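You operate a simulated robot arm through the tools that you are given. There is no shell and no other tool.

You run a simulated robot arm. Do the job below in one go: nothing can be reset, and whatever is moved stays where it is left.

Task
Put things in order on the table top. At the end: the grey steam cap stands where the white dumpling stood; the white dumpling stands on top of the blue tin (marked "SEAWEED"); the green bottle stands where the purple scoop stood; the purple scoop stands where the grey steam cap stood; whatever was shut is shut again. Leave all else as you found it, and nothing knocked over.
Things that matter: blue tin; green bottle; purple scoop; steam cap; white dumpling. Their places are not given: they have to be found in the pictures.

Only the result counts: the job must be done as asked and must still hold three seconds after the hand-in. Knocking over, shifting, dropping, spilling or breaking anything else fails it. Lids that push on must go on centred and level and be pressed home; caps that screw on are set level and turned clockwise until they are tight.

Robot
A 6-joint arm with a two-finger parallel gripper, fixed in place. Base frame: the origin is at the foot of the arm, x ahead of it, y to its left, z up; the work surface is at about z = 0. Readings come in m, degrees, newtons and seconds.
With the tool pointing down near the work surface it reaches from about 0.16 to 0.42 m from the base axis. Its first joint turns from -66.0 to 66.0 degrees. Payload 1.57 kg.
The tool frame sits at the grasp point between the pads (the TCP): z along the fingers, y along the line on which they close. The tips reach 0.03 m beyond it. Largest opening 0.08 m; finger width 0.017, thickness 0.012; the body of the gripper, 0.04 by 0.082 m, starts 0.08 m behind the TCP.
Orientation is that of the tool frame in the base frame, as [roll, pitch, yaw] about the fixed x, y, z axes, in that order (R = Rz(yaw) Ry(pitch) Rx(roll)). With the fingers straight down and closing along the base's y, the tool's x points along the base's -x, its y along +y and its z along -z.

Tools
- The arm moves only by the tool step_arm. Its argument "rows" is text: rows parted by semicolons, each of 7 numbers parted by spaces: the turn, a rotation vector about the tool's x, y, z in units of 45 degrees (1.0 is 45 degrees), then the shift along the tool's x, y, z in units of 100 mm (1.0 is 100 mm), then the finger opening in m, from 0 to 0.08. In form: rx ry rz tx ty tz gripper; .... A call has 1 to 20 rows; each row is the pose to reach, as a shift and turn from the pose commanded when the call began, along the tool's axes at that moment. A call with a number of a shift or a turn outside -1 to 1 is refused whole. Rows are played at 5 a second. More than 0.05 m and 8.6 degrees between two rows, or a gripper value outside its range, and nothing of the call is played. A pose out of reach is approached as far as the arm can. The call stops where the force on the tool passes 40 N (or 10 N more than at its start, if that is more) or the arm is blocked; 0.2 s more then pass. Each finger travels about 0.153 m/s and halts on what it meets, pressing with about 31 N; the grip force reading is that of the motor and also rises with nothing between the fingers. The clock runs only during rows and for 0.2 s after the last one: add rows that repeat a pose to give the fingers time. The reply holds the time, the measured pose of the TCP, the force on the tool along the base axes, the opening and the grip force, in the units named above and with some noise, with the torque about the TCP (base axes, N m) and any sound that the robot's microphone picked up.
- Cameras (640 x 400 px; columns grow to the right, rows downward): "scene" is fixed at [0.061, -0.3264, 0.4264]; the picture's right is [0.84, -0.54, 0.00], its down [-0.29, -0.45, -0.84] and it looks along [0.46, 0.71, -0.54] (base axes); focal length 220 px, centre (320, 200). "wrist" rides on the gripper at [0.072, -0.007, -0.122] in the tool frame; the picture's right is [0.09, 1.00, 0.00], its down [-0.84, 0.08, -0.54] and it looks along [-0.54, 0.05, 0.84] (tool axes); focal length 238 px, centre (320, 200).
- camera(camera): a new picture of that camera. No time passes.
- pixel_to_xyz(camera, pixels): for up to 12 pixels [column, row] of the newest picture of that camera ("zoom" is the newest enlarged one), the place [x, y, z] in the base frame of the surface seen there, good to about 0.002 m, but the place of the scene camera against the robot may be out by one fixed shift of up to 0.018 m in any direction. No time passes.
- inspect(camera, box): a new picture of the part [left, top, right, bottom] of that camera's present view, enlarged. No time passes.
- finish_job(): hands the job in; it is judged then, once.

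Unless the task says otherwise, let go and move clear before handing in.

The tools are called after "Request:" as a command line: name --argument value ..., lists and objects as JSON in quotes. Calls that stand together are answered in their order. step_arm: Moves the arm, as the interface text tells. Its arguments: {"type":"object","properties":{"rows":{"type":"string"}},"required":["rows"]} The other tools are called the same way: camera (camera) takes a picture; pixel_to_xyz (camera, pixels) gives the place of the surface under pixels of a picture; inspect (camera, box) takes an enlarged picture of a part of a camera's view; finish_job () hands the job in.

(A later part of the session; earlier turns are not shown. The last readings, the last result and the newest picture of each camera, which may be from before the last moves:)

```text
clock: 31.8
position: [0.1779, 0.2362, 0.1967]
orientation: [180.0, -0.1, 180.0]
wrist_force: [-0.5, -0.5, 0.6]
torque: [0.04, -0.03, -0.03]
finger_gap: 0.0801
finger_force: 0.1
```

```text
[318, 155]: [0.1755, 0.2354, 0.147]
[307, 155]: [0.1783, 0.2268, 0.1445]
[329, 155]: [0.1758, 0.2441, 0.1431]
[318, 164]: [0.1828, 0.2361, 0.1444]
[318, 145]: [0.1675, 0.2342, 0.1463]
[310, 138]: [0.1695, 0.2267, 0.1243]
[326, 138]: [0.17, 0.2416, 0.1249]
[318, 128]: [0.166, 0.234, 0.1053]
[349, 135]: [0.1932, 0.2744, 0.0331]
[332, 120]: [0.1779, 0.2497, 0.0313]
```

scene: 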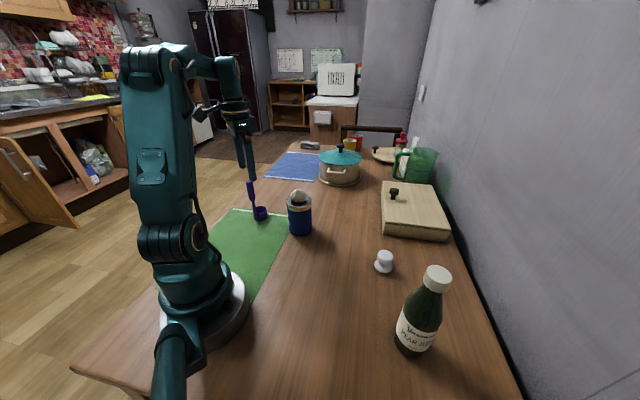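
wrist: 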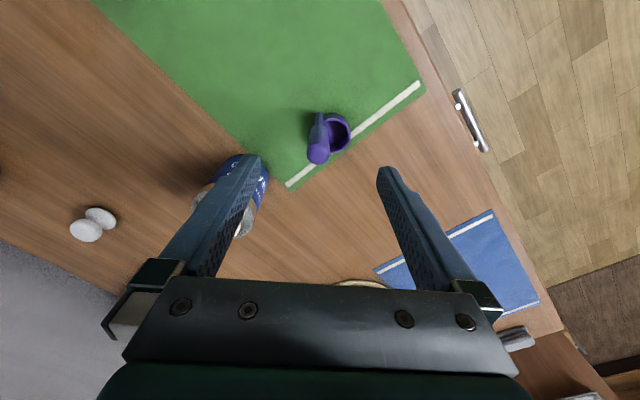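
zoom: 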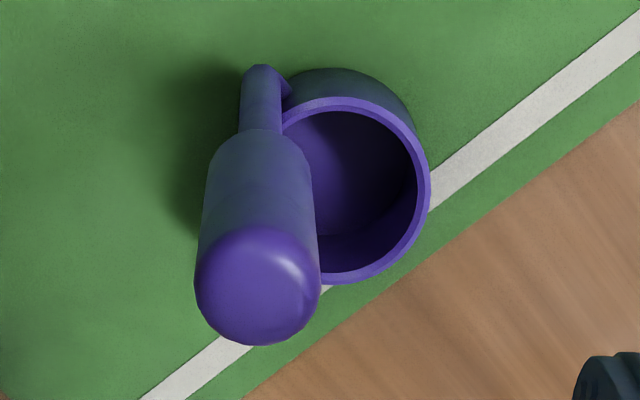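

The handle axis is confirmed at about (0.176,0.2352). I'll go down to z of about 0.107 and close on the thick part of the handle.

Request:
step_arm --rows "0 0 0 0.01 -0.01 0.2 0.08; 0 0 0 0.01 -0.01 0.5 0.08; 0 0 0 0.01 -0.01 0.75 0.08; 0 0 0 0.01 -0.01 0.9 0.08; 0 0 0 0.01 -0.01 0.9 0.06; 0 0 0 0.01 -0.01 0.9 0.04; 0 0 0 0.01 -0.01 0.9 0.025; 0 0 0 0.01 -0.01 0.9 0.01; 0 0 0 0.01 -0.01 0.9 0.01; 0 0 0 0.01 -0.01 0.9 0.01"

Request:
camera --camera "wrist"

Request:
inspect --camera "scene" --box '[210, 130, 310, 240]'

```text
clock: 34.0
position: [0.1743, 0.2353, 0.1064]
orientation: [179.9, 0.1, -179.9]
wrist_force: [0.6, -0.6, 0.3]
torque: [0.0, 0.01, 0.01]
finger_gap: 0.0183
finger_force: 30.9
```

```text
taken
```

wrist: 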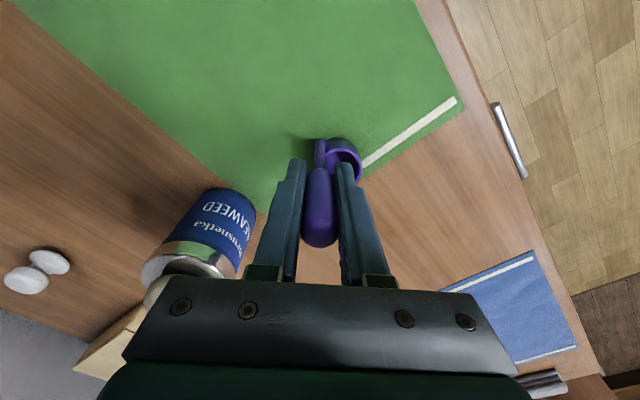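

```text
3.64 times, centred on (260, 185) of scene
```

zoom: 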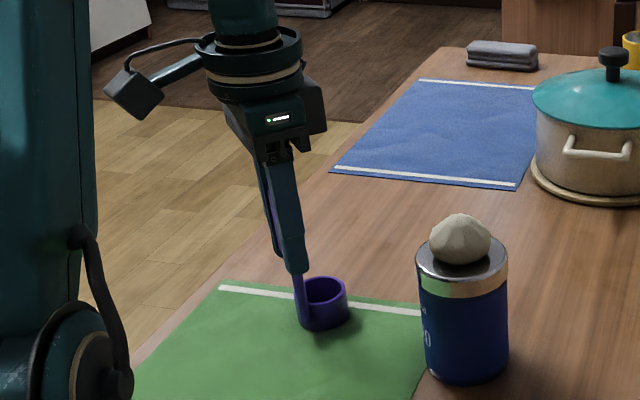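

The scoop is gripped by the handle (gap 0.0183). I'll lift it straight up.

Request:
step_arm --rows "0 0 0 0 0 -0.1 0.01; 0 0 0 0 0 -0.3 0.01; 0 0 0 0 0 -0.6 0.01; 0 0 0 0 0 -0.9 0.01; 0 0 0 0 0 -1 0.01; 0 0 0 0 0 -1 0.01"

Request:
camera --camera "wrist"

Request:
camera --camera "scene"

```text
clock: 35.4
position: [0.1744, 0.2342, 0.2064]
orientation: [-179.9, 0.1, -179.9]
wrist_force: [-0.2, 0.4, -0.8]
torque: [-0.01, -0.01, 0.01]
finger_gap: 0.0179
finger_force: 31.5
```

```text
taken
```

wrist: 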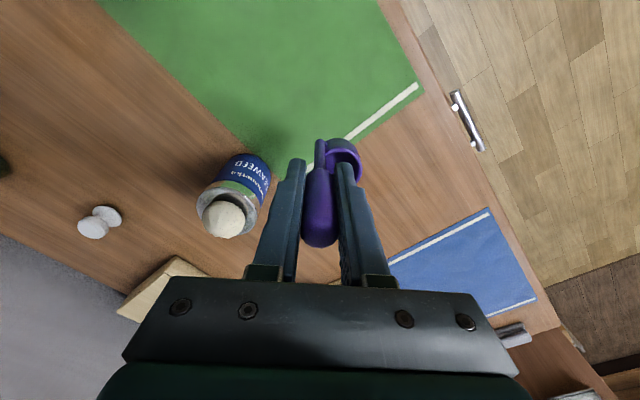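

```text
taken
```

scene: 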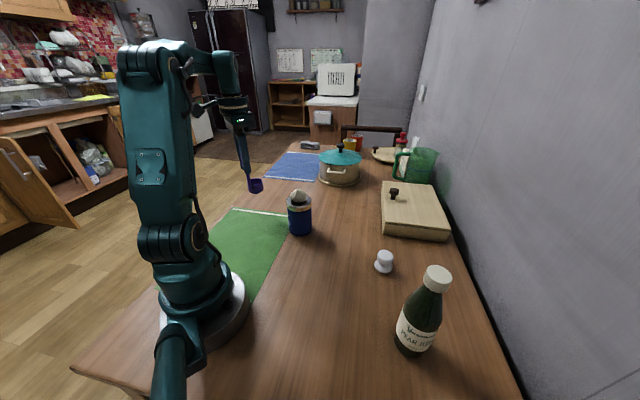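

The scoop is held and hasn't tilted. I'll carry it high across toward the cap's old place.

Request:
step_arm --rows "0 0 0 0 0 -0.4 0.01; 0 0 0 -0.1 -0.2 -0.6 0.01; 0 0 0 -0.2 -0.6 -0.6 0.01; 0 0 0 -0.3 -1 -0.6 0.01; 0 0 0 -0.3 -1 -0.6 0.01"

Request:
step_arm --rows "0 0 0 0 -0.35 0 0.01; 0 0 0 0 -0.7 0 0.01; 0 0 0 0 -1 0 0.01; 0 0 0 0 -1 0 0.01"

Request:
step_arm --rows "0 0 0 0 -0.35 0 0.01; 0 0 0 0 -0.7 0 0.01; 0 0 0 0 -1 0 0.01; 0 0 0 0 -1 0 0.01"

Request:
step_arm --rows "0 0 0 0.1 -0.35 0 0.01; 0 0 0 0.25 -0.7 0.3 0.01; 0 0 0 0.347 -1 0.6 0.01; 0 0 0 0.347 -1 0.6 0.01"

Request:
camera --camera "wrist"

Request:
camera --camera "scene"

```text
clock: 36.6
position: [0.2048, 0.1333, 0.2647]
orientation: [180.0, 0.0, -179.9]
wrist_force: [-1.0, -0.3, -0.9]
torque: [-0.02, 0.03, 0.0]
finger_gap: 0.0177
finger_force: 30.7
```

```text
clock: 37.6
position: [0.205, 0.0349, 0.2659]
orientation: [180.0, 0.0, -180.0]
wrist_force: [0.8, -0.2, -1.1]
torque: [0.0, -0.03, -0.01]
finger_gap: 0.018
finger_force: 30.5
```

```text
clock: 38.6
position: [0.2065, -0.0657, 0.2674]
orientation: [-179.9, 0.0, -179.9]
wrist_force: [0.3, 0.0, -0.6]
torque: [-0.01, -0.01, 0.0]
finger_gap: 0.0181
finger_force: 31.4
```

```text
clock: 39.6
position: [0.1699, -0.1662, 0.2066]
orientation: [180.0, -0.1, 180.0]
wrist_force: [0.3, 0.1, -0.2]
torque: [0.0, 0.02, 0.02]
finger_gap: 0.0181
finger_force: 30.8
```

```text
taken
```

wrist: 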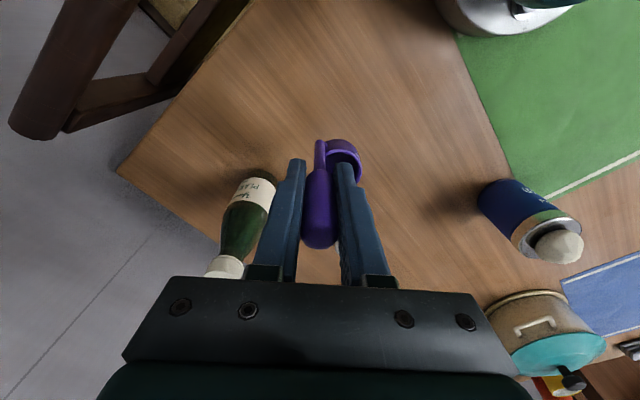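

```text
taken
```

scene: 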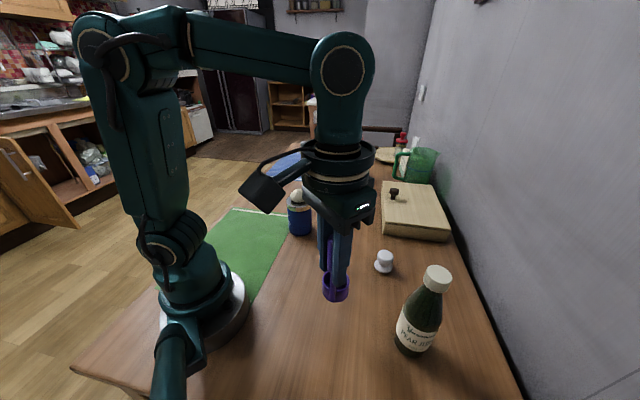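

The scoop hangs beside its target with the bottle clear to the side. I'll shift to the exact spot and lower it to about 10 mm above the table.

Request:
step_arm --rows "0 0 0 0 -0.273 0.1 0.01; 0 0 0 0 -0.273 0.4 0.01; 0 0 0 0 -0.273 0.7 0.01; 0 0 0 0 -0.273 0.9 0.01; 0 0 0 0 -0.273 0.9 0.01; 0 0 0 0 -0.273 0.9 0.01"

Request:
camera --camera "wrist"

Request:
camera --camera "scene"

```text
clock: 41.0
position: [0.1693, -0.1933, 0.115]
orientation: [-179.9, 0.0, -180.0]
wrist_force: [0.0, -0.3, -1.8]
torque: [-0.02, 0.01, 0.01]
finger_gap: 0.0181
finger_force: 31.3
```

```text
taken
```

wrist: 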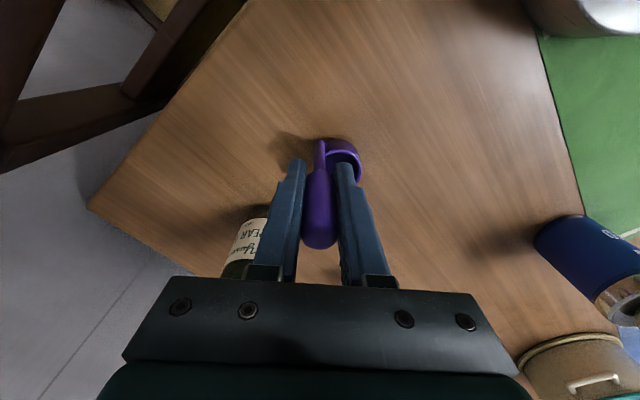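

```text
taken
```

scene: 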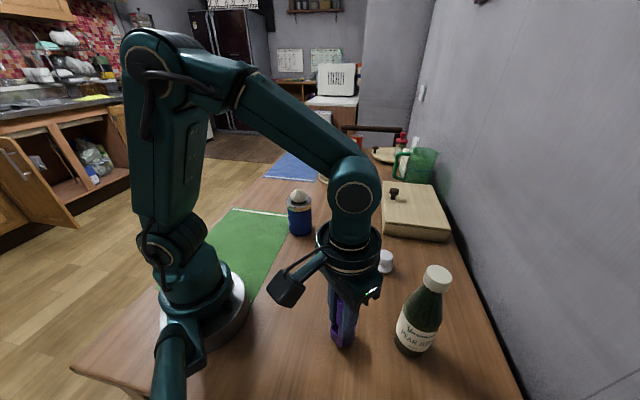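

The cup hangs at (345,160) just above the table. I'll check its measured place before setting it down.

Request:
inspect --camera "wrist" --box '[300, 125, 380, 190]'

Request:
pixel_to_xyz --camera "wrist" --pixels '[[330, 148], [340, 150], [350, 152], [358, 160], [361, 172], [345, 160], [342, 142], [354, 182], [319, 150], [320, 200]]'

```text
6.15 times, centred on (340, 158) of wrist
```

zoom: 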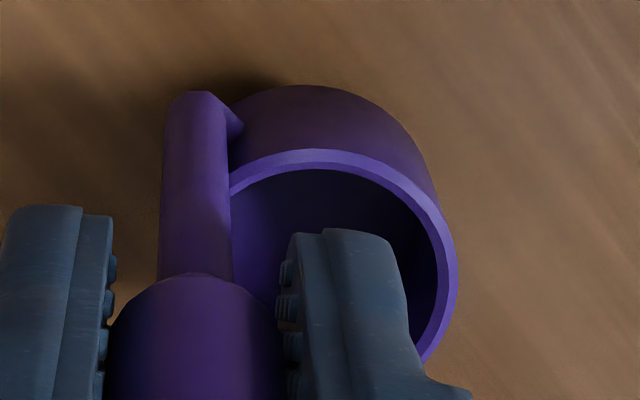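

```text
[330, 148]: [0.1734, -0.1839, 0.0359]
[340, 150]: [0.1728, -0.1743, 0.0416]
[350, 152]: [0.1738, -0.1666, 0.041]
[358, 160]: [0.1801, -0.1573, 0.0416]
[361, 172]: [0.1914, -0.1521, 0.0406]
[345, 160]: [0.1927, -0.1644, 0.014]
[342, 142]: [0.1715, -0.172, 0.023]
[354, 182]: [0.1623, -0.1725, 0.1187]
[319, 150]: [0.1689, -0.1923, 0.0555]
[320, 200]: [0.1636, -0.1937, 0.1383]
```

The cup is centred within 2 mm of the cap's old spot (0.1905,-0.1745), with its rim about 10 mm above resting height. I'll lower it and feel for contact.

Request:
step_arm --rows "0 0 0 0 0 0.05 0.01; 0 0 0 0 0 0.08 0.01; 0 0 0 0 0 0.095 0.01; 0 0 0 0 0 0.095 0.01"

Request:
step_arm --rows "0 0 0 0 0 0.006 0.01; 0 0 0 0 0 0.006 0.01"

Request:
step_arm --rows "0 0 0 0 0 0.006 0.01; 0 0 0 0 0 0.006 0.01"

```text
clock: 42.0
position: [0.1703, -0.1933, 0.1067]
orientation: [180.0, 0.0, 180.0]
wrist_force: [0.1, 0.2, -1.0]
torque: [-0.02, 0.02, 0.0]
finger_gap: 0.0183
finger_force: 31.0
```

```text
clock: 42.6
position: [0.1702, -0.1939, 0.1063]
orientation: [-179.9, 0.1, -179.9]
wrist_force: [-1.1, 0.6, 3.8]
torque: [0.13, -0.03, 0.03]
finger_gap: 0.018
finger_force: 31.2
```

```text
clock: 43.2
position: [0.17, -0.1936, 0.1053]
orientation: [-180.0, 0.1, -180.0]
wrist_force: [-5.0, -0.4, 22.2]
torque: [0.3, 0.01, 0.03]
finger_gap: 0.0182
finger_force: 31.0
```

Contact is made at 22 N. I'll back off 0.7 mm, open slowly and rise straight up.

Request:
step_arm --rows "0 0 0 0 0 -0.007 0.01; 0 0 0 0 0 -0.007 0.018; 0 0 0 0 0 -0.007 0.022; 0 0 0 0 0 -0.007 0.032; 0 0 0 0 0 -0.007 0.05; 0 0 0 0 0 -0.007 0.07; 0 0 0 0 0 -0.007 0.08; 0 0 0 0 0 -0.007 0.08"

Request:
step_arm --rows "0 0 0 0 0 -0.2 0.08; 0 0 0 0 0 -0.5 0.08; 0 0 0 0 0 -0.8 0.08; 0 0 0 0 0 -1 0.08; 0 0 0 0 0 -1 0.08"

Request:
camera --camera "wrist"

Request:
camera --camera "scene"

```text
clock: 45.0
position: [0.1702, -0.1926, 0.1064]
orientation: [180.0, 0.1, 179.9]
wrist_force: [0.0, 0.4, -1.0]
torque: [0.01, -0.01, -0.01]
finger_gap: 0.08
finger_force: 0.0
```

```text
clock: 46.2
position: [0.1698, -0.1943, 0.2067]
orientation: [-180.0, 0.0, 180.0]
wrist_force: [0.3, -0.5, -0.2]
torque: [-0.03, 0.02, 0.0]
finger_gap: 0.0803
finger_force: 0.0
```

```text
taken
```

wrist: 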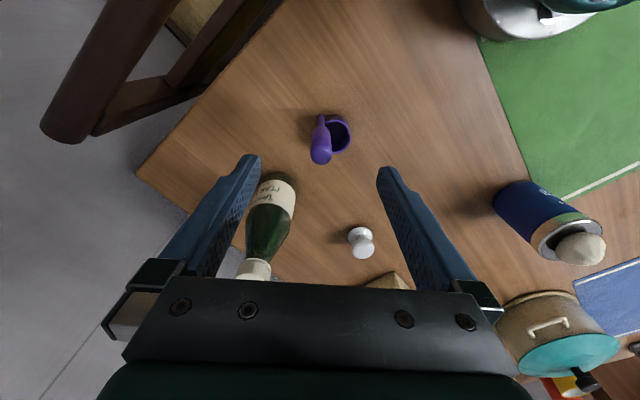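

```text
taken
```

scene: 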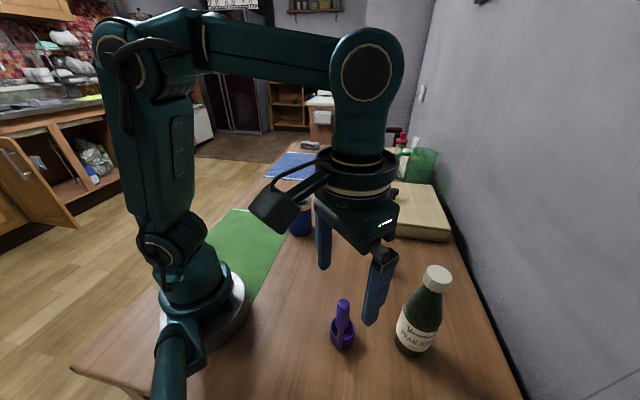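

The scoop stands upright at the cap's old place. I'll rise to clear the bottle top (0.187) and move over near the bottle to measure its cap.

Request:
step_arm --rows "0 0 0 0 0 -0.3 0.08; 0 0 0 0 0 -0.55 0.08; 0 0 0 -0.3 0 -0.6 0.08; 0 0 0 -0.6 0 -0.6 0.08; 0 0 0 -0.8 -0.2 -0.6 0.08; 0 0 0 -0.8 -0.2 -0.6 0.08"

Request:
camera --camera "wrist"

Request:
camera --camera "scene"

```text
clock: 47.6
position: [0.2474, -0.2095, 0.2607]
orientation: [-179.9, 0.2, -180.0]
wrist_force: [0.9, -0.8, 0.3]
torque: [0.01, -0.03, 0.04]
finger_gap: 0.08
finger_force: 0.0
out of reach, approached as far as the arm can: row 5, 6
```

```text
taken
```

wrist: 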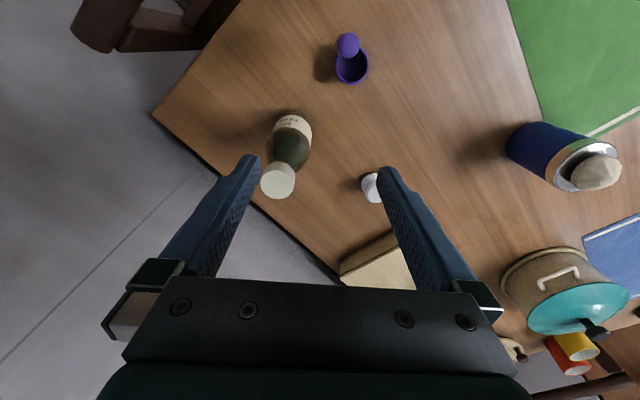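

```text
taken
```

scene: 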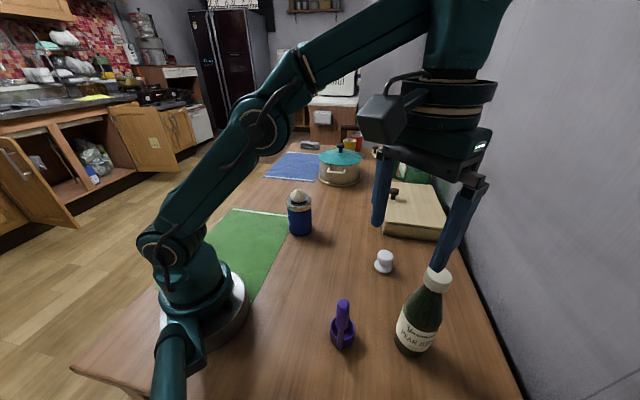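

The arm can't reach higher that far out (r 0.324 at z 0.26), so I'll grip the bottle by its cap from the side, moving in along x at cap height. First I'll measure the bottle cap at (278,180) and the body.

Request:
inspect --camera "wrist" --box '[245, 105, 335, 210]'

Request:
pixel_to_xyz --camera "wrist" --pixels '[[278, 180], [263, 180], [294, 178], [278, 165], [277, 194], [290, 117], [309, 130], [276, 126], [306, 145], [270, 150], [280, 150], [300, 165]]'

```text
3.81 times, centred on (290, 158) of wrist
```

zoom: 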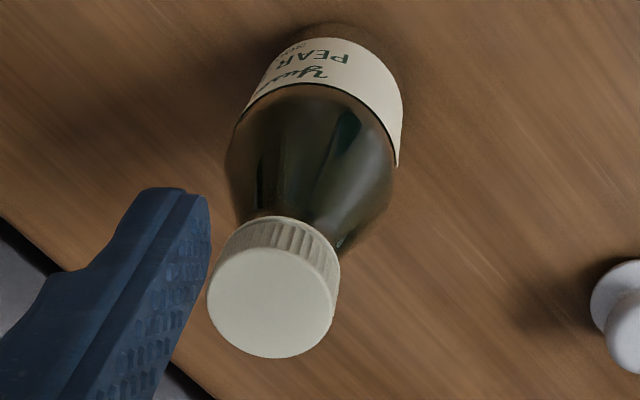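

```text
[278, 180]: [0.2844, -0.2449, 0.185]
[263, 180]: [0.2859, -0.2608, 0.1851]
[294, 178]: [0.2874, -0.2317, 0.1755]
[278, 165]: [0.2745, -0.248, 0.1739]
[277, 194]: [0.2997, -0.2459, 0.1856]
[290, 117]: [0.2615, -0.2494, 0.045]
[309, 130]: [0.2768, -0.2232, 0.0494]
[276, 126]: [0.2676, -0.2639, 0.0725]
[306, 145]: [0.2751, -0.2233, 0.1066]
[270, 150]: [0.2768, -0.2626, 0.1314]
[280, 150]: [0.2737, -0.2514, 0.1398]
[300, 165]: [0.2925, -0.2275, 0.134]
```

I'll sample the cap's top disc edge from the enlarged picture.

Request:
pixel_to_xyz --camera "zoom" --pixels '[[211, 300], [329, 312], [265, 252], [275, 354], [225, 268], [318, 270], [232, 338], [318, 340], [270, 300], [336, 255], [240, 90], [400, 120]]'

```text
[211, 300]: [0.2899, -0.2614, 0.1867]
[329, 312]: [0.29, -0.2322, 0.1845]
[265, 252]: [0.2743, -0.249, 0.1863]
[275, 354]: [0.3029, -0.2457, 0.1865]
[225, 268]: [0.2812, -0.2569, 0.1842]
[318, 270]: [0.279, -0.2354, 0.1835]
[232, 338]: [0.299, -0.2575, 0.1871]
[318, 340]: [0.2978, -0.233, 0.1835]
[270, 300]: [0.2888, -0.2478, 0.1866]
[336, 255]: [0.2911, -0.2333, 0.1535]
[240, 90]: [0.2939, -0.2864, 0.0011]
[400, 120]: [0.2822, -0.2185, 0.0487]
```

The bottle axis is at (0.2885,-0.247), with cap radius about 0.015 and top 0.187, which is at the edge of straight-down reach. I'll tilt the tool 15° toward +x to gain reach and back off to x of about 0.225.

Request:
step_arm --rows "0 0 0 0.15 -0.1 0.1 0.08; 0 -0.11 0 0.25 -0.2 0.2 0.08; 0 -0.22 0 0.25 -0.33 0.3 0.08; 0 -0.3333 0 0.25 -0.33 0.3 0.08; 0 -0.3333 0 0.25 -0.33 0.3 0.08; 0 -0.3333 0 0.25 -0.33 0.3 0.08"

Request:
camera --camera "wrist"

Request:
camera --camera "scene"

```text
clock: 49.0
position: [0.2221, -0.2437, 0.2315]
orientation: [179.9, 15.0, -180.0]
wrist_force: [-0.7, 0.6, 0.4]
torque: [-0.02, -0.03, 0.01]
finger_gap: 0.0801
finger_force: 0.0
```

```text
taken
```

wrist: 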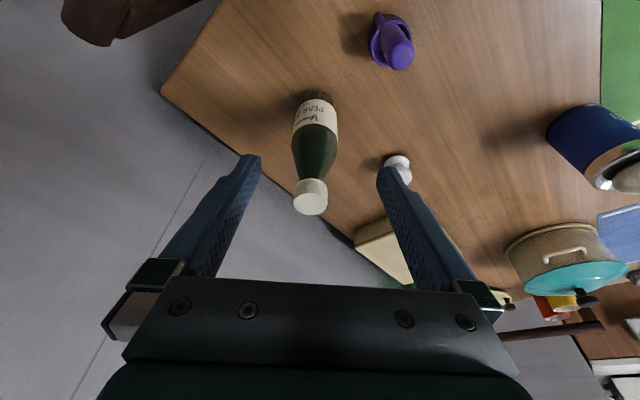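

```text
taken
```

scene: 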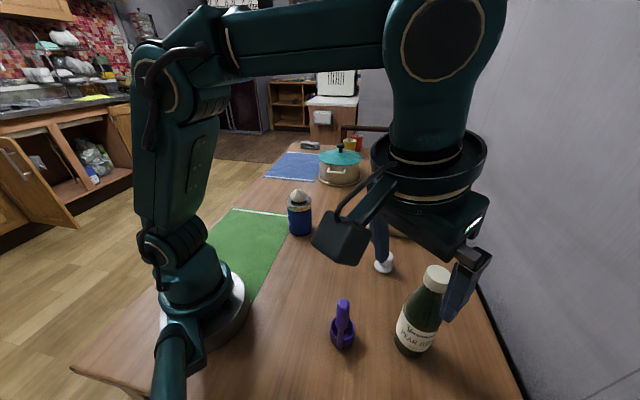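

The tool is tilted 15° at (0.222,-0.244,0.232), and the bottle cap at (310,200) is between the fingers. I'll re-measure the cap from here.

Request:
inspect --camera "wrist" --box '[280, 165, 345, 225]'

Request:
pixel_to_xyz --camera "wrist" --pixels '[[310, 203], [294, 201], [326, 203], [310, 193], [310, 213], [294, 188], [327, 188], [299, 165], [335, 165], [297, 130], [336, 130]]'

```text
6.67 times, centred on (312, 195) of wrist
```

zoom: 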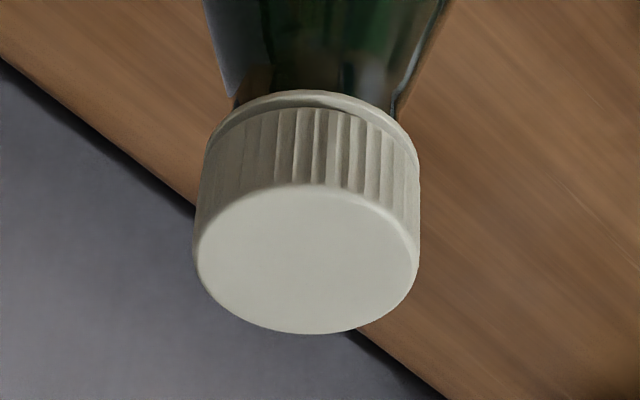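

```text
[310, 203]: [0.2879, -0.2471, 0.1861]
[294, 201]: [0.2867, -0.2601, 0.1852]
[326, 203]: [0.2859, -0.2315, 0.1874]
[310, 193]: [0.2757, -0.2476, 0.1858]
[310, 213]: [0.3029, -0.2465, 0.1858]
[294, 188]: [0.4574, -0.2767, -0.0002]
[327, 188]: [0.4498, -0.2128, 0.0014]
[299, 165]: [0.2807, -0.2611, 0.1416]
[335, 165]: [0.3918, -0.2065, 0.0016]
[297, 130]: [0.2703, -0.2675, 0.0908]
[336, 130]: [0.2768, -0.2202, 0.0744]
```

The cap centre is (0.289,-0.2463). I'll lower to cap height short of the bottle, then slide in along +x with the fingers open around the cap.

Request:
step_arm --rows "0 0 0 0.077 -0.013 0.29 0.08; 0 0 0 0.154 -0.026 0.575 0.08; 0 0 0 -0.062 -0.026 0.633 0.08; 0 0 0 -0.277 -0.026 0.691 0.08; 0 0 0 -0.493 -0.026 0.748 0.08; 0 0 0 -0.493 -0.026 0.748 0.08"

Request:
camera --camera "wrist"

Request:
inspect --camera "scene" --box '[330, 220, 490, 370]'

```text
clock: 50.4
position: [0.2897, -0.2459, 0.1727]
orientation: [-179.9, 15.1, 179.9]
wrist_force: [-1.5, -0.1, 0.7]
torque: [-0.01, 0.0, -0.01]
finger_gap: 0.0799
finger_force: 0.1
```

```text
taken
```

wrist: 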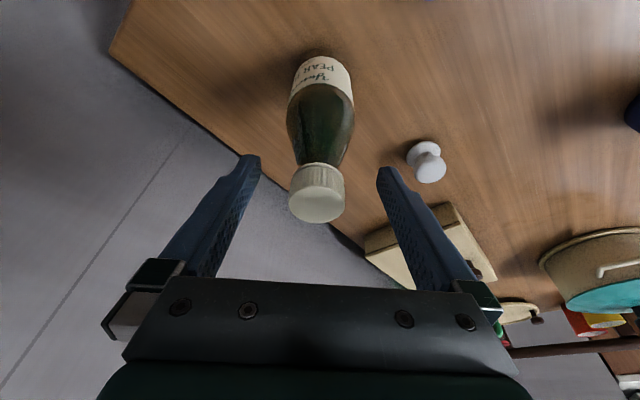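

```text
2.67 times, centred on (410, 295) of scene
```

zoom: 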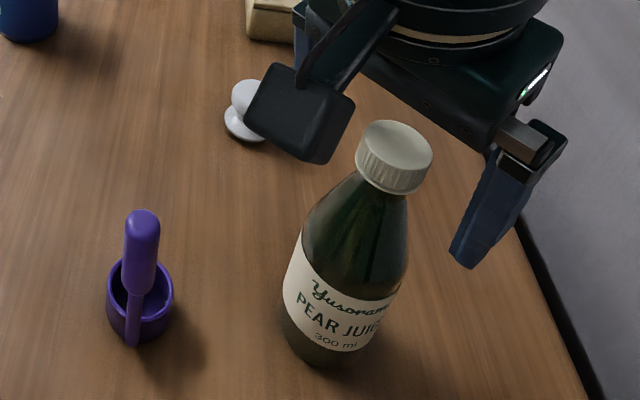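

The cap is at the grasp point between the fingers. I'll check its left-right centring before closing.

Request:
pixel_to_xyz --camera "wrist" --pixels '[[291, 195], [343, 195], [316, 205], [290, 208], [343, 208], [316, 175], [298, 172], [341, 172]]'

```text
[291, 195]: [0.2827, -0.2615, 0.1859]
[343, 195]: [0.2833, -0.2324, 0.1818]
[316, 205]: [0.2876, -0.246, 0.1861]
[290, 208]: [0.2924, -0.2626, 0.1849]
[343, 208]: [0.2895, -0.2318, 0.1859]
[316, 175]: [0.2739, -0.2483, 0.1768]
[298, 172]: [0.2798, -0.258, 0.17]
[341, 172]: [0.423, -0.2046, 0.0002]
```

The cap's centre is y ≈ -0.247, about 1 mm off. I'll shift 1 mm and close slowly.

Request:
step_arm --rows "0 0 0 0 -0.01 0 0.07; 0 0 0 0 -0.01 0 0.055; 0 0 0 0 -0.01 0 0.044; 0 0 0 0 -0.01 0 0.038; 0 0 0 0 -0.01 0 0.034; 0 0 0 0 -0.01 0 0.03; 0 0 0 0 -0.01 0 0.022; 0 0 0 0 -0.01 0 0.022; 0 0 0 0 -0.01 0 0.022"

Request:
camera --camera "wrist"

Request:
inspect --camera "scene" --box '[330, 220, 490, 370]'

```text
clock: 52.4
position: [0.2896, -0.2478, 0.1713]
orientation: [179.9, 15.0, -179.9]
wrist_force: [-0.4, 0.2, 1.2]
torque: [0.02, 0.01, -0.03]
finger_gap: 0.0319
finger_force: 30.8
```

```text
taken
```

wrist: 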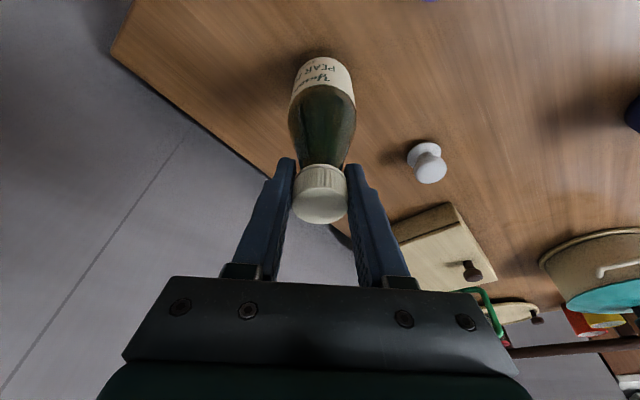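

```text
2.67 times, centred on (410, 295) of scene
```

zoom: 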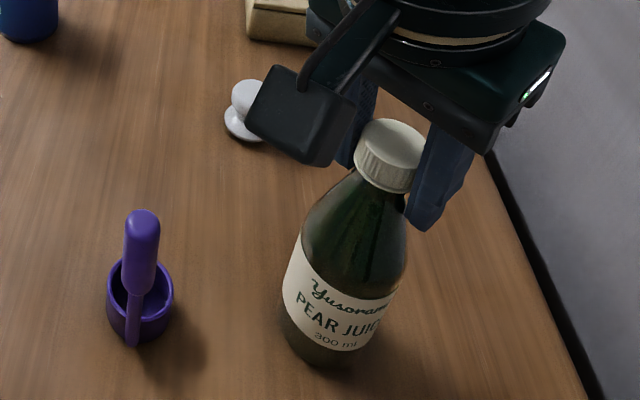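

The cap is gripped (gap 0.0319). I'll lift gently by 30 mm along base z.

Request:
step_arm --rows "0 0 0 -0.013 0 -0.048 0.022; 0 0 0 -0.026 0 -0.097 0.022; 0 0 0 -0.052 0 -0.193 0.022; 0 0 0 -0.078 0 -0.29 0.022; 0 0 0 -0.078 0 -0.29 0.022"

Request:
camera --camera "wrist"

Request:
camera --camera "scene"

```text
clock: 53.6
position: [0.289, -0.2473, 0.2012]
orientation: [-180.0, 15.0, -180.0]
wrist_force: [-0.2, 0.0, -1.8]
torque: [0.01, -0.03, 0.0]
finger_gap: 0.0319
finger_force: 31.3
```

```text
taken
```

wrist: 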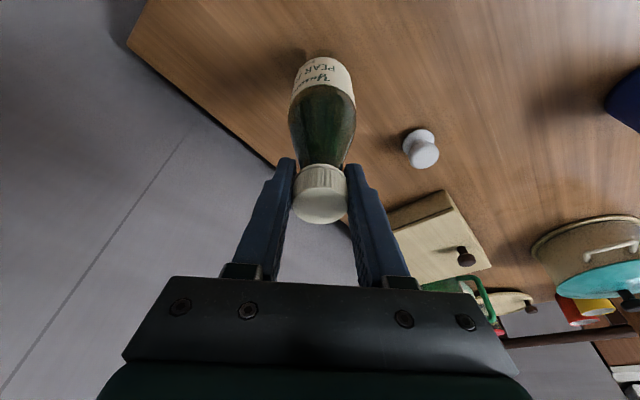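

```text
taken
```

scene: 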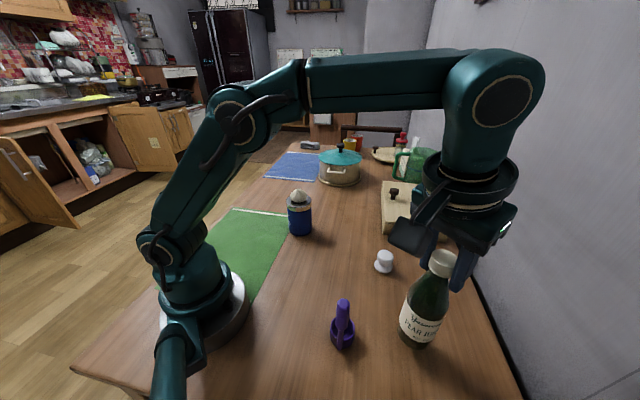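

The bottle hangs upright and steady. I'll move it in +y between the scoop and the steam cap while lifting further.

Request:
step_arm --rows "0 0 0 0.029 0.25 -0.12 0.022; 0 0 0 0.058 0.55 -0.22 0.022; 0 0 0 0.087 0.8 -0.3 0.022; 0 0 0 0.116 1 -0.342 0.022; 0 0 0 0.116 1 -0.342 0.022"

Request:
step_arm --rows "0 0 0 0.06 0.25 -0.1 0.022; 0 0 0 0.13 0.55 -0.2 0.022; 0 0 0 0.19 0.8 -0.3 0.022; 0 0 0 0.25 1 -0.378 0.022; 0 0 0 0.25 1 -0.378 0.022"

Request:
camera --camera "wrist"

Request:
camera --camera "scene"

```text
clock: 54.8
position: [0.27, -0.1457, 0.2328]
orientation: [180.0, 14.9, -180.0]
wrist_force: [0.0, 0.7, -1.9]
torque: [0.02, -0.04, 0.02]
finger_gap: 0.032
finger_force: 30.6
```

```text
clock: 56.0
position: [0.2353, -0.0469, 0.2623]
orientation: [179.9, 14.9, 180.0]
wrist_force: [-0.3, -0.2, -2.6]
torque: [-0.01, -0.02, 0.01]
finger_gap: 0.0318
finger_force: 30.6
```

```text
taken
```

wrist: 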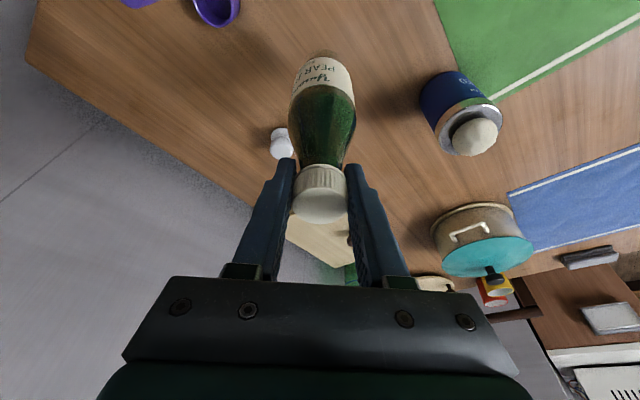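

```text
taken
```

scene: 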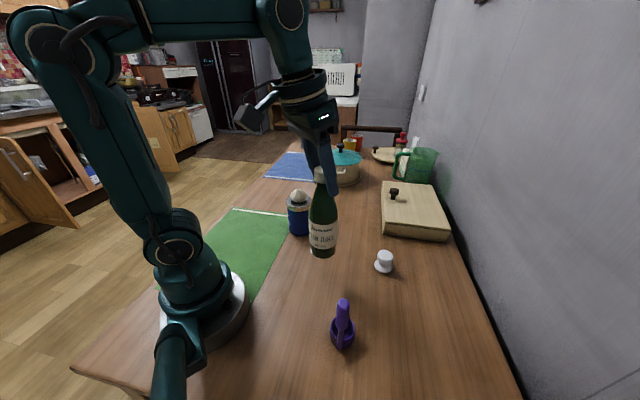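

The bottle is held upright, well clear, with its bottom about 0.09 m up. I'll carry it round the inside of the tin.

Request:
step_arm --rows "0 0 0 0.06 0.25 -0.07 0.022; 0 0 0 0.13 0.55 -0.15 0.022; 0 0 0 0.19 0.8 -0.22 0.022; 0 0 0 0.238 1 -0.271 0.022; 0 0 0 0.238 1 -0.271 0.022"

Request:
step_arm --rows "0 0 0 0.05 0.25 -0.04 0.022; 0 0 0 0.1 0.5 -0.08 0.022; 0 0 0 0.14 0.75 -0.12 0.022; 0 0 0 0.167 1 -0.149 0.022; 0 0 0 0.167 1 -0.149 0.022"

Request:
camera --camera "wrist"

Request:
camera --camera "scene"

```text
clock: 57.2
position: [0.2056, 0.0525, 0.2828]
orientation: [-180.0, 14.9, -179.9]
wrist_force: [0.9, 0.1, -2.8]
torque: [-0.05, -0.01, 0.0]
finger_gap: 0.0317
finger_force: 31.1
```

```text
clock: 58.4
position: [0.1846, 0.1536, 0.2924]
orientation: [-180.0, 15.0, -179.9]
wrist_force: [0.3, 0.0, -1.5]
torque: [0.02, -0.01, 0.0]
finger_gap: 0.0319
finger_force: 31.1
```

```text
taken
```

wrist: 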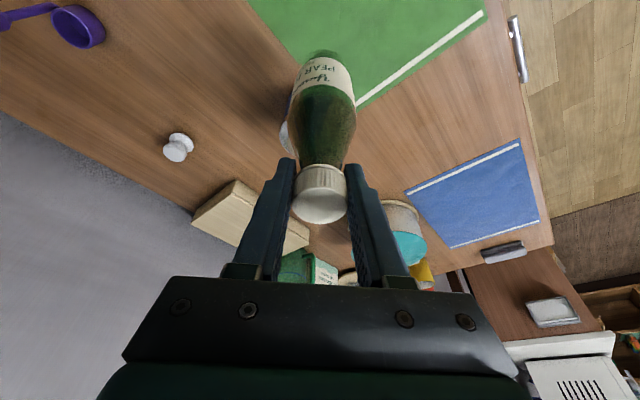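

```text
taken
```

scene: 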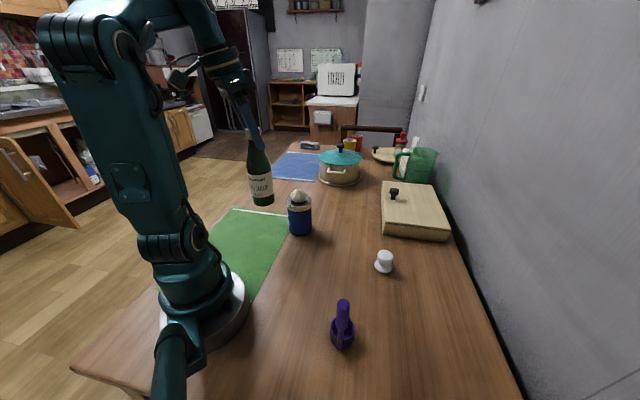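

The bottle is past the tin and the way to the scoop's old place is clear. I'll move over the target (0.193,0.251) and lower partway.

Request:
step_arm --rows "0 0 0 -0.02 0.25 0.005 0.022; 0 0 0 -0.04 0.5 0.01 0.022; 0 0 0 -0.06 0.75 0.016 0.022; 0 0 0 -0.077 0.975 0.021 0.022; 0 0 0 -0.077 0.975 0.021 0.022"

Request:
step_arm --rows "0 0 0 0.05 0 0.193 0.022; 0 0 0 0.13 0 0.483 0.022; 0 0 0 0.207 0 0.773 0.022; 0 0 0 0.259 0 0.966 0.022; 0 0 0 0.259 0 0.966 0.022"

Request:
camera --camera "wrist"

Request:
camera --camera "scene"

```text
clock: 59.6
position: [0.2173, 0.2384, 0.2924]
orientation: [180.0, 14.9, -179.9]
wrist_force: [-0.4, 0.1, -1.6]
torque: [0.01, 0.03, 0.02]
finger_gap: 0.0316
finger_force: 31.1
out of reach, approached as far as the arm can: row 2, 3, 4, 5
```

```text
clock: 60.8
position: [0.2178, 0.2376, 0.1904]
orientation: [-180.0, 15.0, 180.0]
wrist_force: [0.9, -0.3, -1.6]
torque: [-0.01, 0.0, 0.01]
finger_gap: 0.0316
finger_force: 31.0
```

```text
taken
```

wrist: 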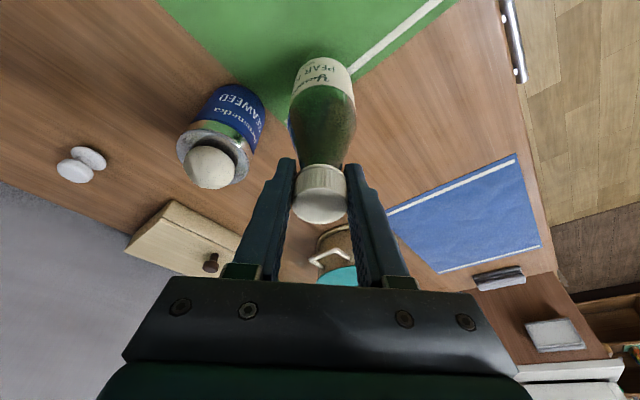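

```text
taken
```

scene: 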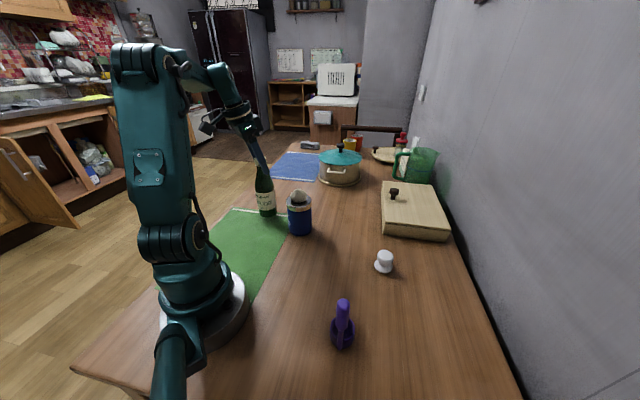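

The arm stopped at (0.218,0.238) because of a joint limit with this tilt direction. I'll turn the tool 45° about the vertical through the bottle's axis so the tilt points radially outward, which should free that reach.

Request:
step_arm --rows "-0.043 0 -0.161 -0.026 0 -0.097 0.022; -0.086 0 -0.322 -0.052 0 -0.193 0.022; -0.13 0 -0.483 -0.052 0 -0.193 0.022; -0.173 0 -0.644 -0.052 0 -0.193 0.022; -0.216 0 -0.805 -0.052 0 -0.193 0.022; -0.259 0 -0.966 -0.052 0 -0.193 0.022; -0.259 0 -0.966 -0.052 0 -0.193 0.022"

Request:
camera --camera "wrist"

Request:
camera --camera "scene"

```text
clock: 62.4
position: [0.2171, 0.2385, 0.2116]
orientation: [180.0, 15.0, -134.9]
wrist_force: [0.8, 0.8, -2.2]
torque: [0.03, 0.0, 0.03]
finger_gap: 0.0317
finger_force: 30.8
```

```text
taken
```

wrist: 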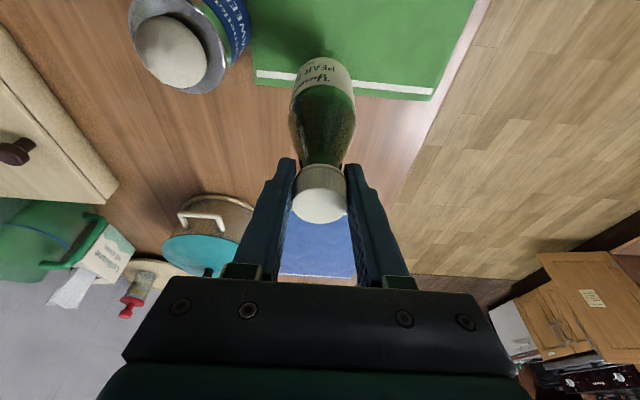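

```text
taken
```

scene: 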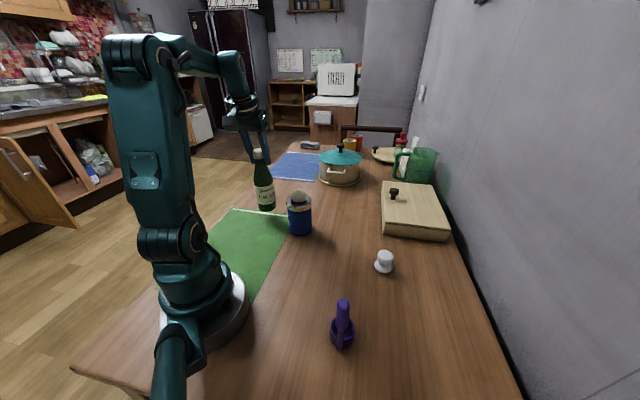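

The turn worked and the bottle is still upright. Next is the lateral shift to (0.193,0.251).

Request:
step_arm --rows "0 0 0 0.04 0.13 -0.011 0.022; 0 0 0 0.081 0.263 -0.022 0.022; 0 0 0 0.081 0.263 -0.022 0.022; 0 0 0 0.081 0.263 -0.022 0.022"

Request:
camera --camera "scene"

```text
clock: 63.4
position: [0.1925, 0.2511, 0.2131]
orientation: [-179.9, 15.1, -135.0]
wrist_force: [-0.3, -0.1, -2.1]
torque: [0.01, 0.01, 0.0]
finger_gap: 0.0315
finger_force: 31.1
```

```text
taken
```

scene: 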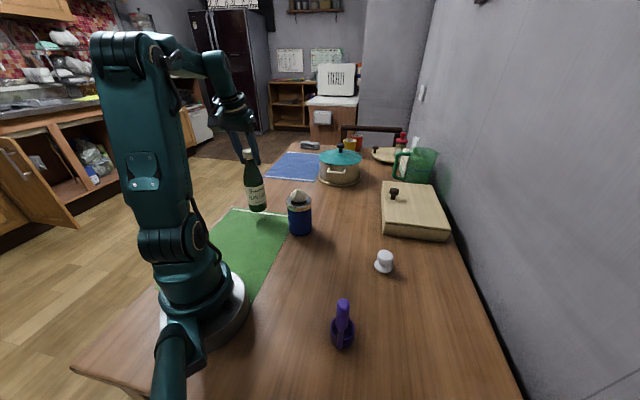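

The bottle is exactly over the target at (0.1925,0.251). I'll lower it to just above the mat.

Request:
step_arm --rows "0 0 0 0.039 0 0.145 0.022; 0 0 0 0.065 0 0.242 0.022; 0 0 0 0.083 0 0.309 0.022; 0 0 0 0.091 0 0.338 0.022; 0 0 0 0.091 0 0.338 0.022"

Request:
inspect --camera "scene" --box '[210, 140, 310, 240]'

Request:
camera --camera "wrist"

```text
clock: 64.6
position: [0.1934, 0.2523, 0.1772]
orientation: [-180.0, 15.1, -134.9]
wrist_force: [1.0, 0.7, -1.9]
torque: [-0.01, 0.01, 0.02]
finger_gap: 0.0314
finger_force: 30.9
```

```text
4.00 times, centred on (260, 190) of scene
```

zoom: 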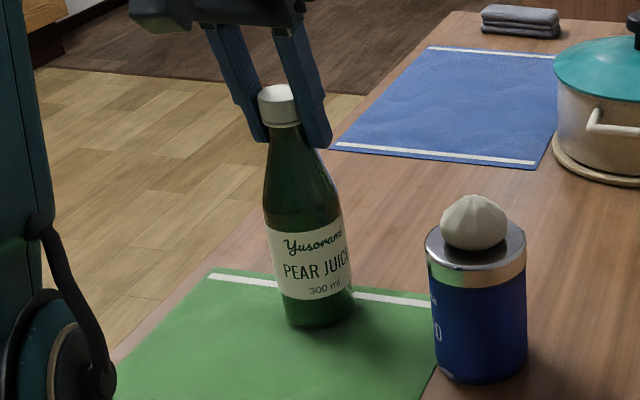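

```text
taken
```

wrist: 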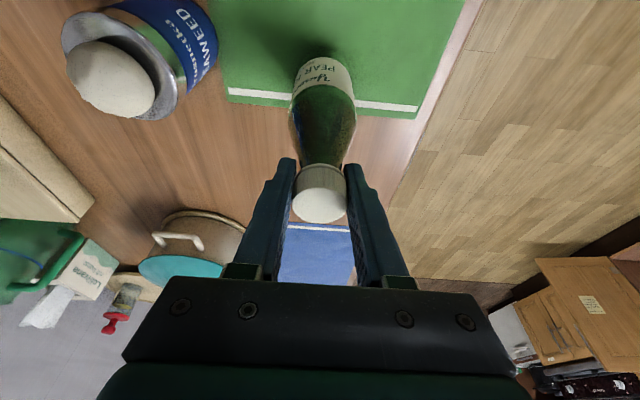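

The bottle is about 4–5 mm above the mat. I'll lower it by millimetres until contact shows.

Request:
step_arm --rows "0 0 0 0.005 0 0.019 0.022; 0 0 0 0.007 0 0.029 0.022; 0 0 0 0.007 0 0.029 0.022"

Request:
step_arm --rows "0 0 0 0.002 0 0.008 0.022; 0 0 0 0.002 0 0.008 0.022"

```text
clock: 65.4
position: [0.1917, 0.2511, 0.1743]
orientation: [-180.0, 15.1, -135.0]
wrist_force: [0.3, 0.8, -2.0]
torque: [-0.02, 0.01, 0.0]
finger_gap: 0.0315
finger_force: 31.0
```

```text
clock: 66.0
position: [0.1938, 0.2515, 0.1742]
orientation: [180.0, 15.0, -135.0]
wrist_force: [-0.5, -0.3, -1.3]
torque: [-0.03, 0.0, 0.01]
finger_gap: 0.0315
finger_force: 31.2
```

Request:
step_arm --rows "0 0 0 0.002 0 0.008 0.022; 0 0 0 0.002 0 0.008 0.022"

Request:
step_arm --rows "0 0 0 0.0015 0 0.006 0.022; 0 0 0 0.0015 0 0.006 0.022"

```text
clock: 66.6
position: [0.1929, 0.2514, 0.1729]
orientation: [-179.9, 15.0, -134.9]
wrist_force: [-4.1, -4.3, 16.0]
torque: [-0.51, 0.66, 0.03]
finger_gap: 0.0314
finger_force: 30.4
```

```text
clock: 67.2
position: [0.1922, 0.252, 0.1727]
orientation: [180.0, 15.0, -134.9]
wrist_force: [-5.9, -6.6, 33.0]
torque: [-0.71, 0.64, 0.01]
finger_gap: 0.0313
finger_force: 30.6
```

The bottle rests on the mat (33 N). I'll ease off 1 mm, open slowly and check before withdrawing.

Request:
step_arm --rows "0 0 0 -0.0025 0 -0.0095 0.022; 0 0 0 -0.0025 0 -0.0095 0.022; 0 0 0 -0.0025 0 -0.0095 0.031; 0 0 0 -0.0025 0 -0.0095 0.034; 0 0 0 -0.0025 0 -0.0095 0.038; 0 0 0 -0.0025 0 -0.0095 0.045; 0 0 0 -0.0025 0 -0.0095 0.06; 0 0 0 -0.0025 0 -0.0095 0.08; 0 0 0 -0.0025 0 -0.0095 0.08"

Request:
camera --camera "wrist"

Request:
inspect --camera "scene" --box '[210, 140, 310, 240]'

```text
clock: 69.2
position: [0.1931, 0.252, 0.173]
orientation: [179.9, 15.0, -135.0]
wrist_force: [0.2, -0.5, 0.6]
torque: [-0.03, 0.02, 0.01]
finger_gap: 0.08
finger_force: 0.1
```

```text
taken
```

wrist: 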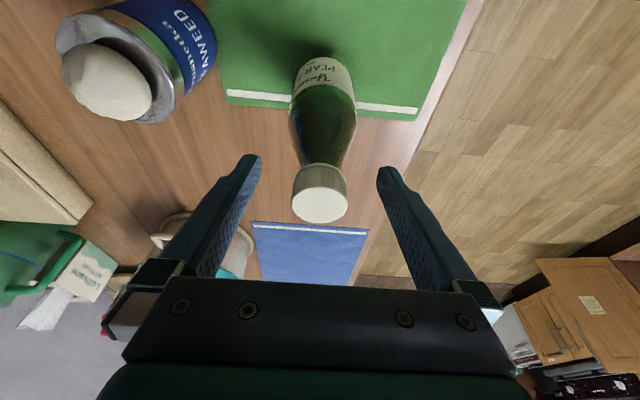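

```text
4.00 times, centred on (260, 190) of scene
```

zoom: 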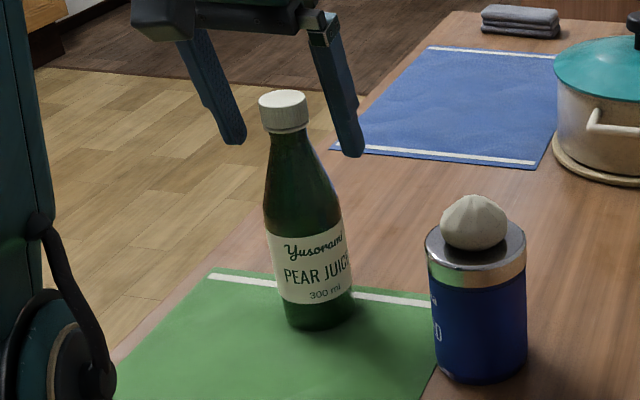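

The bottle stands freely with its cap on. I'll withdraw along the tool axis, up and inward.

Request:
step_arm --rows "0 0 0 0 0 -0.15 0.08; 0 0 0 0 0 -0.4 0.08; 0 0 0 0.1 0 -0.7 0.08; 0 0 0 0.2 0 -0.95 0.08; 0 0 0 0.2 0 -0.95 0.08"

Request:
camera --camera "wrist"

Request:
camera --camera "scene"

```text
clock: 70.4
position: [0.1714, 0.2157, 0.2592]
orientation: [179.9, 15.1, -135.0]
wrist_force: [0.6, 0.8, 0.0]
torque: [0.0, 0.02, -0.01]
finger_gap: 0.08
finger_force: 0.0
out of reach, approached as far as the arm can: row 3, 4, 5
```

```text
taken
```

wrist: 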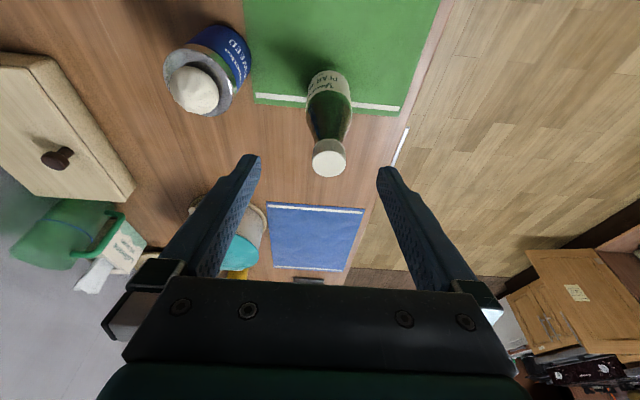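

```text
taken
```

scene: 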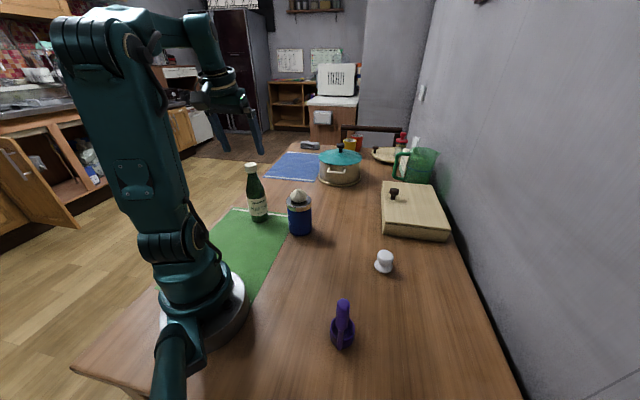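

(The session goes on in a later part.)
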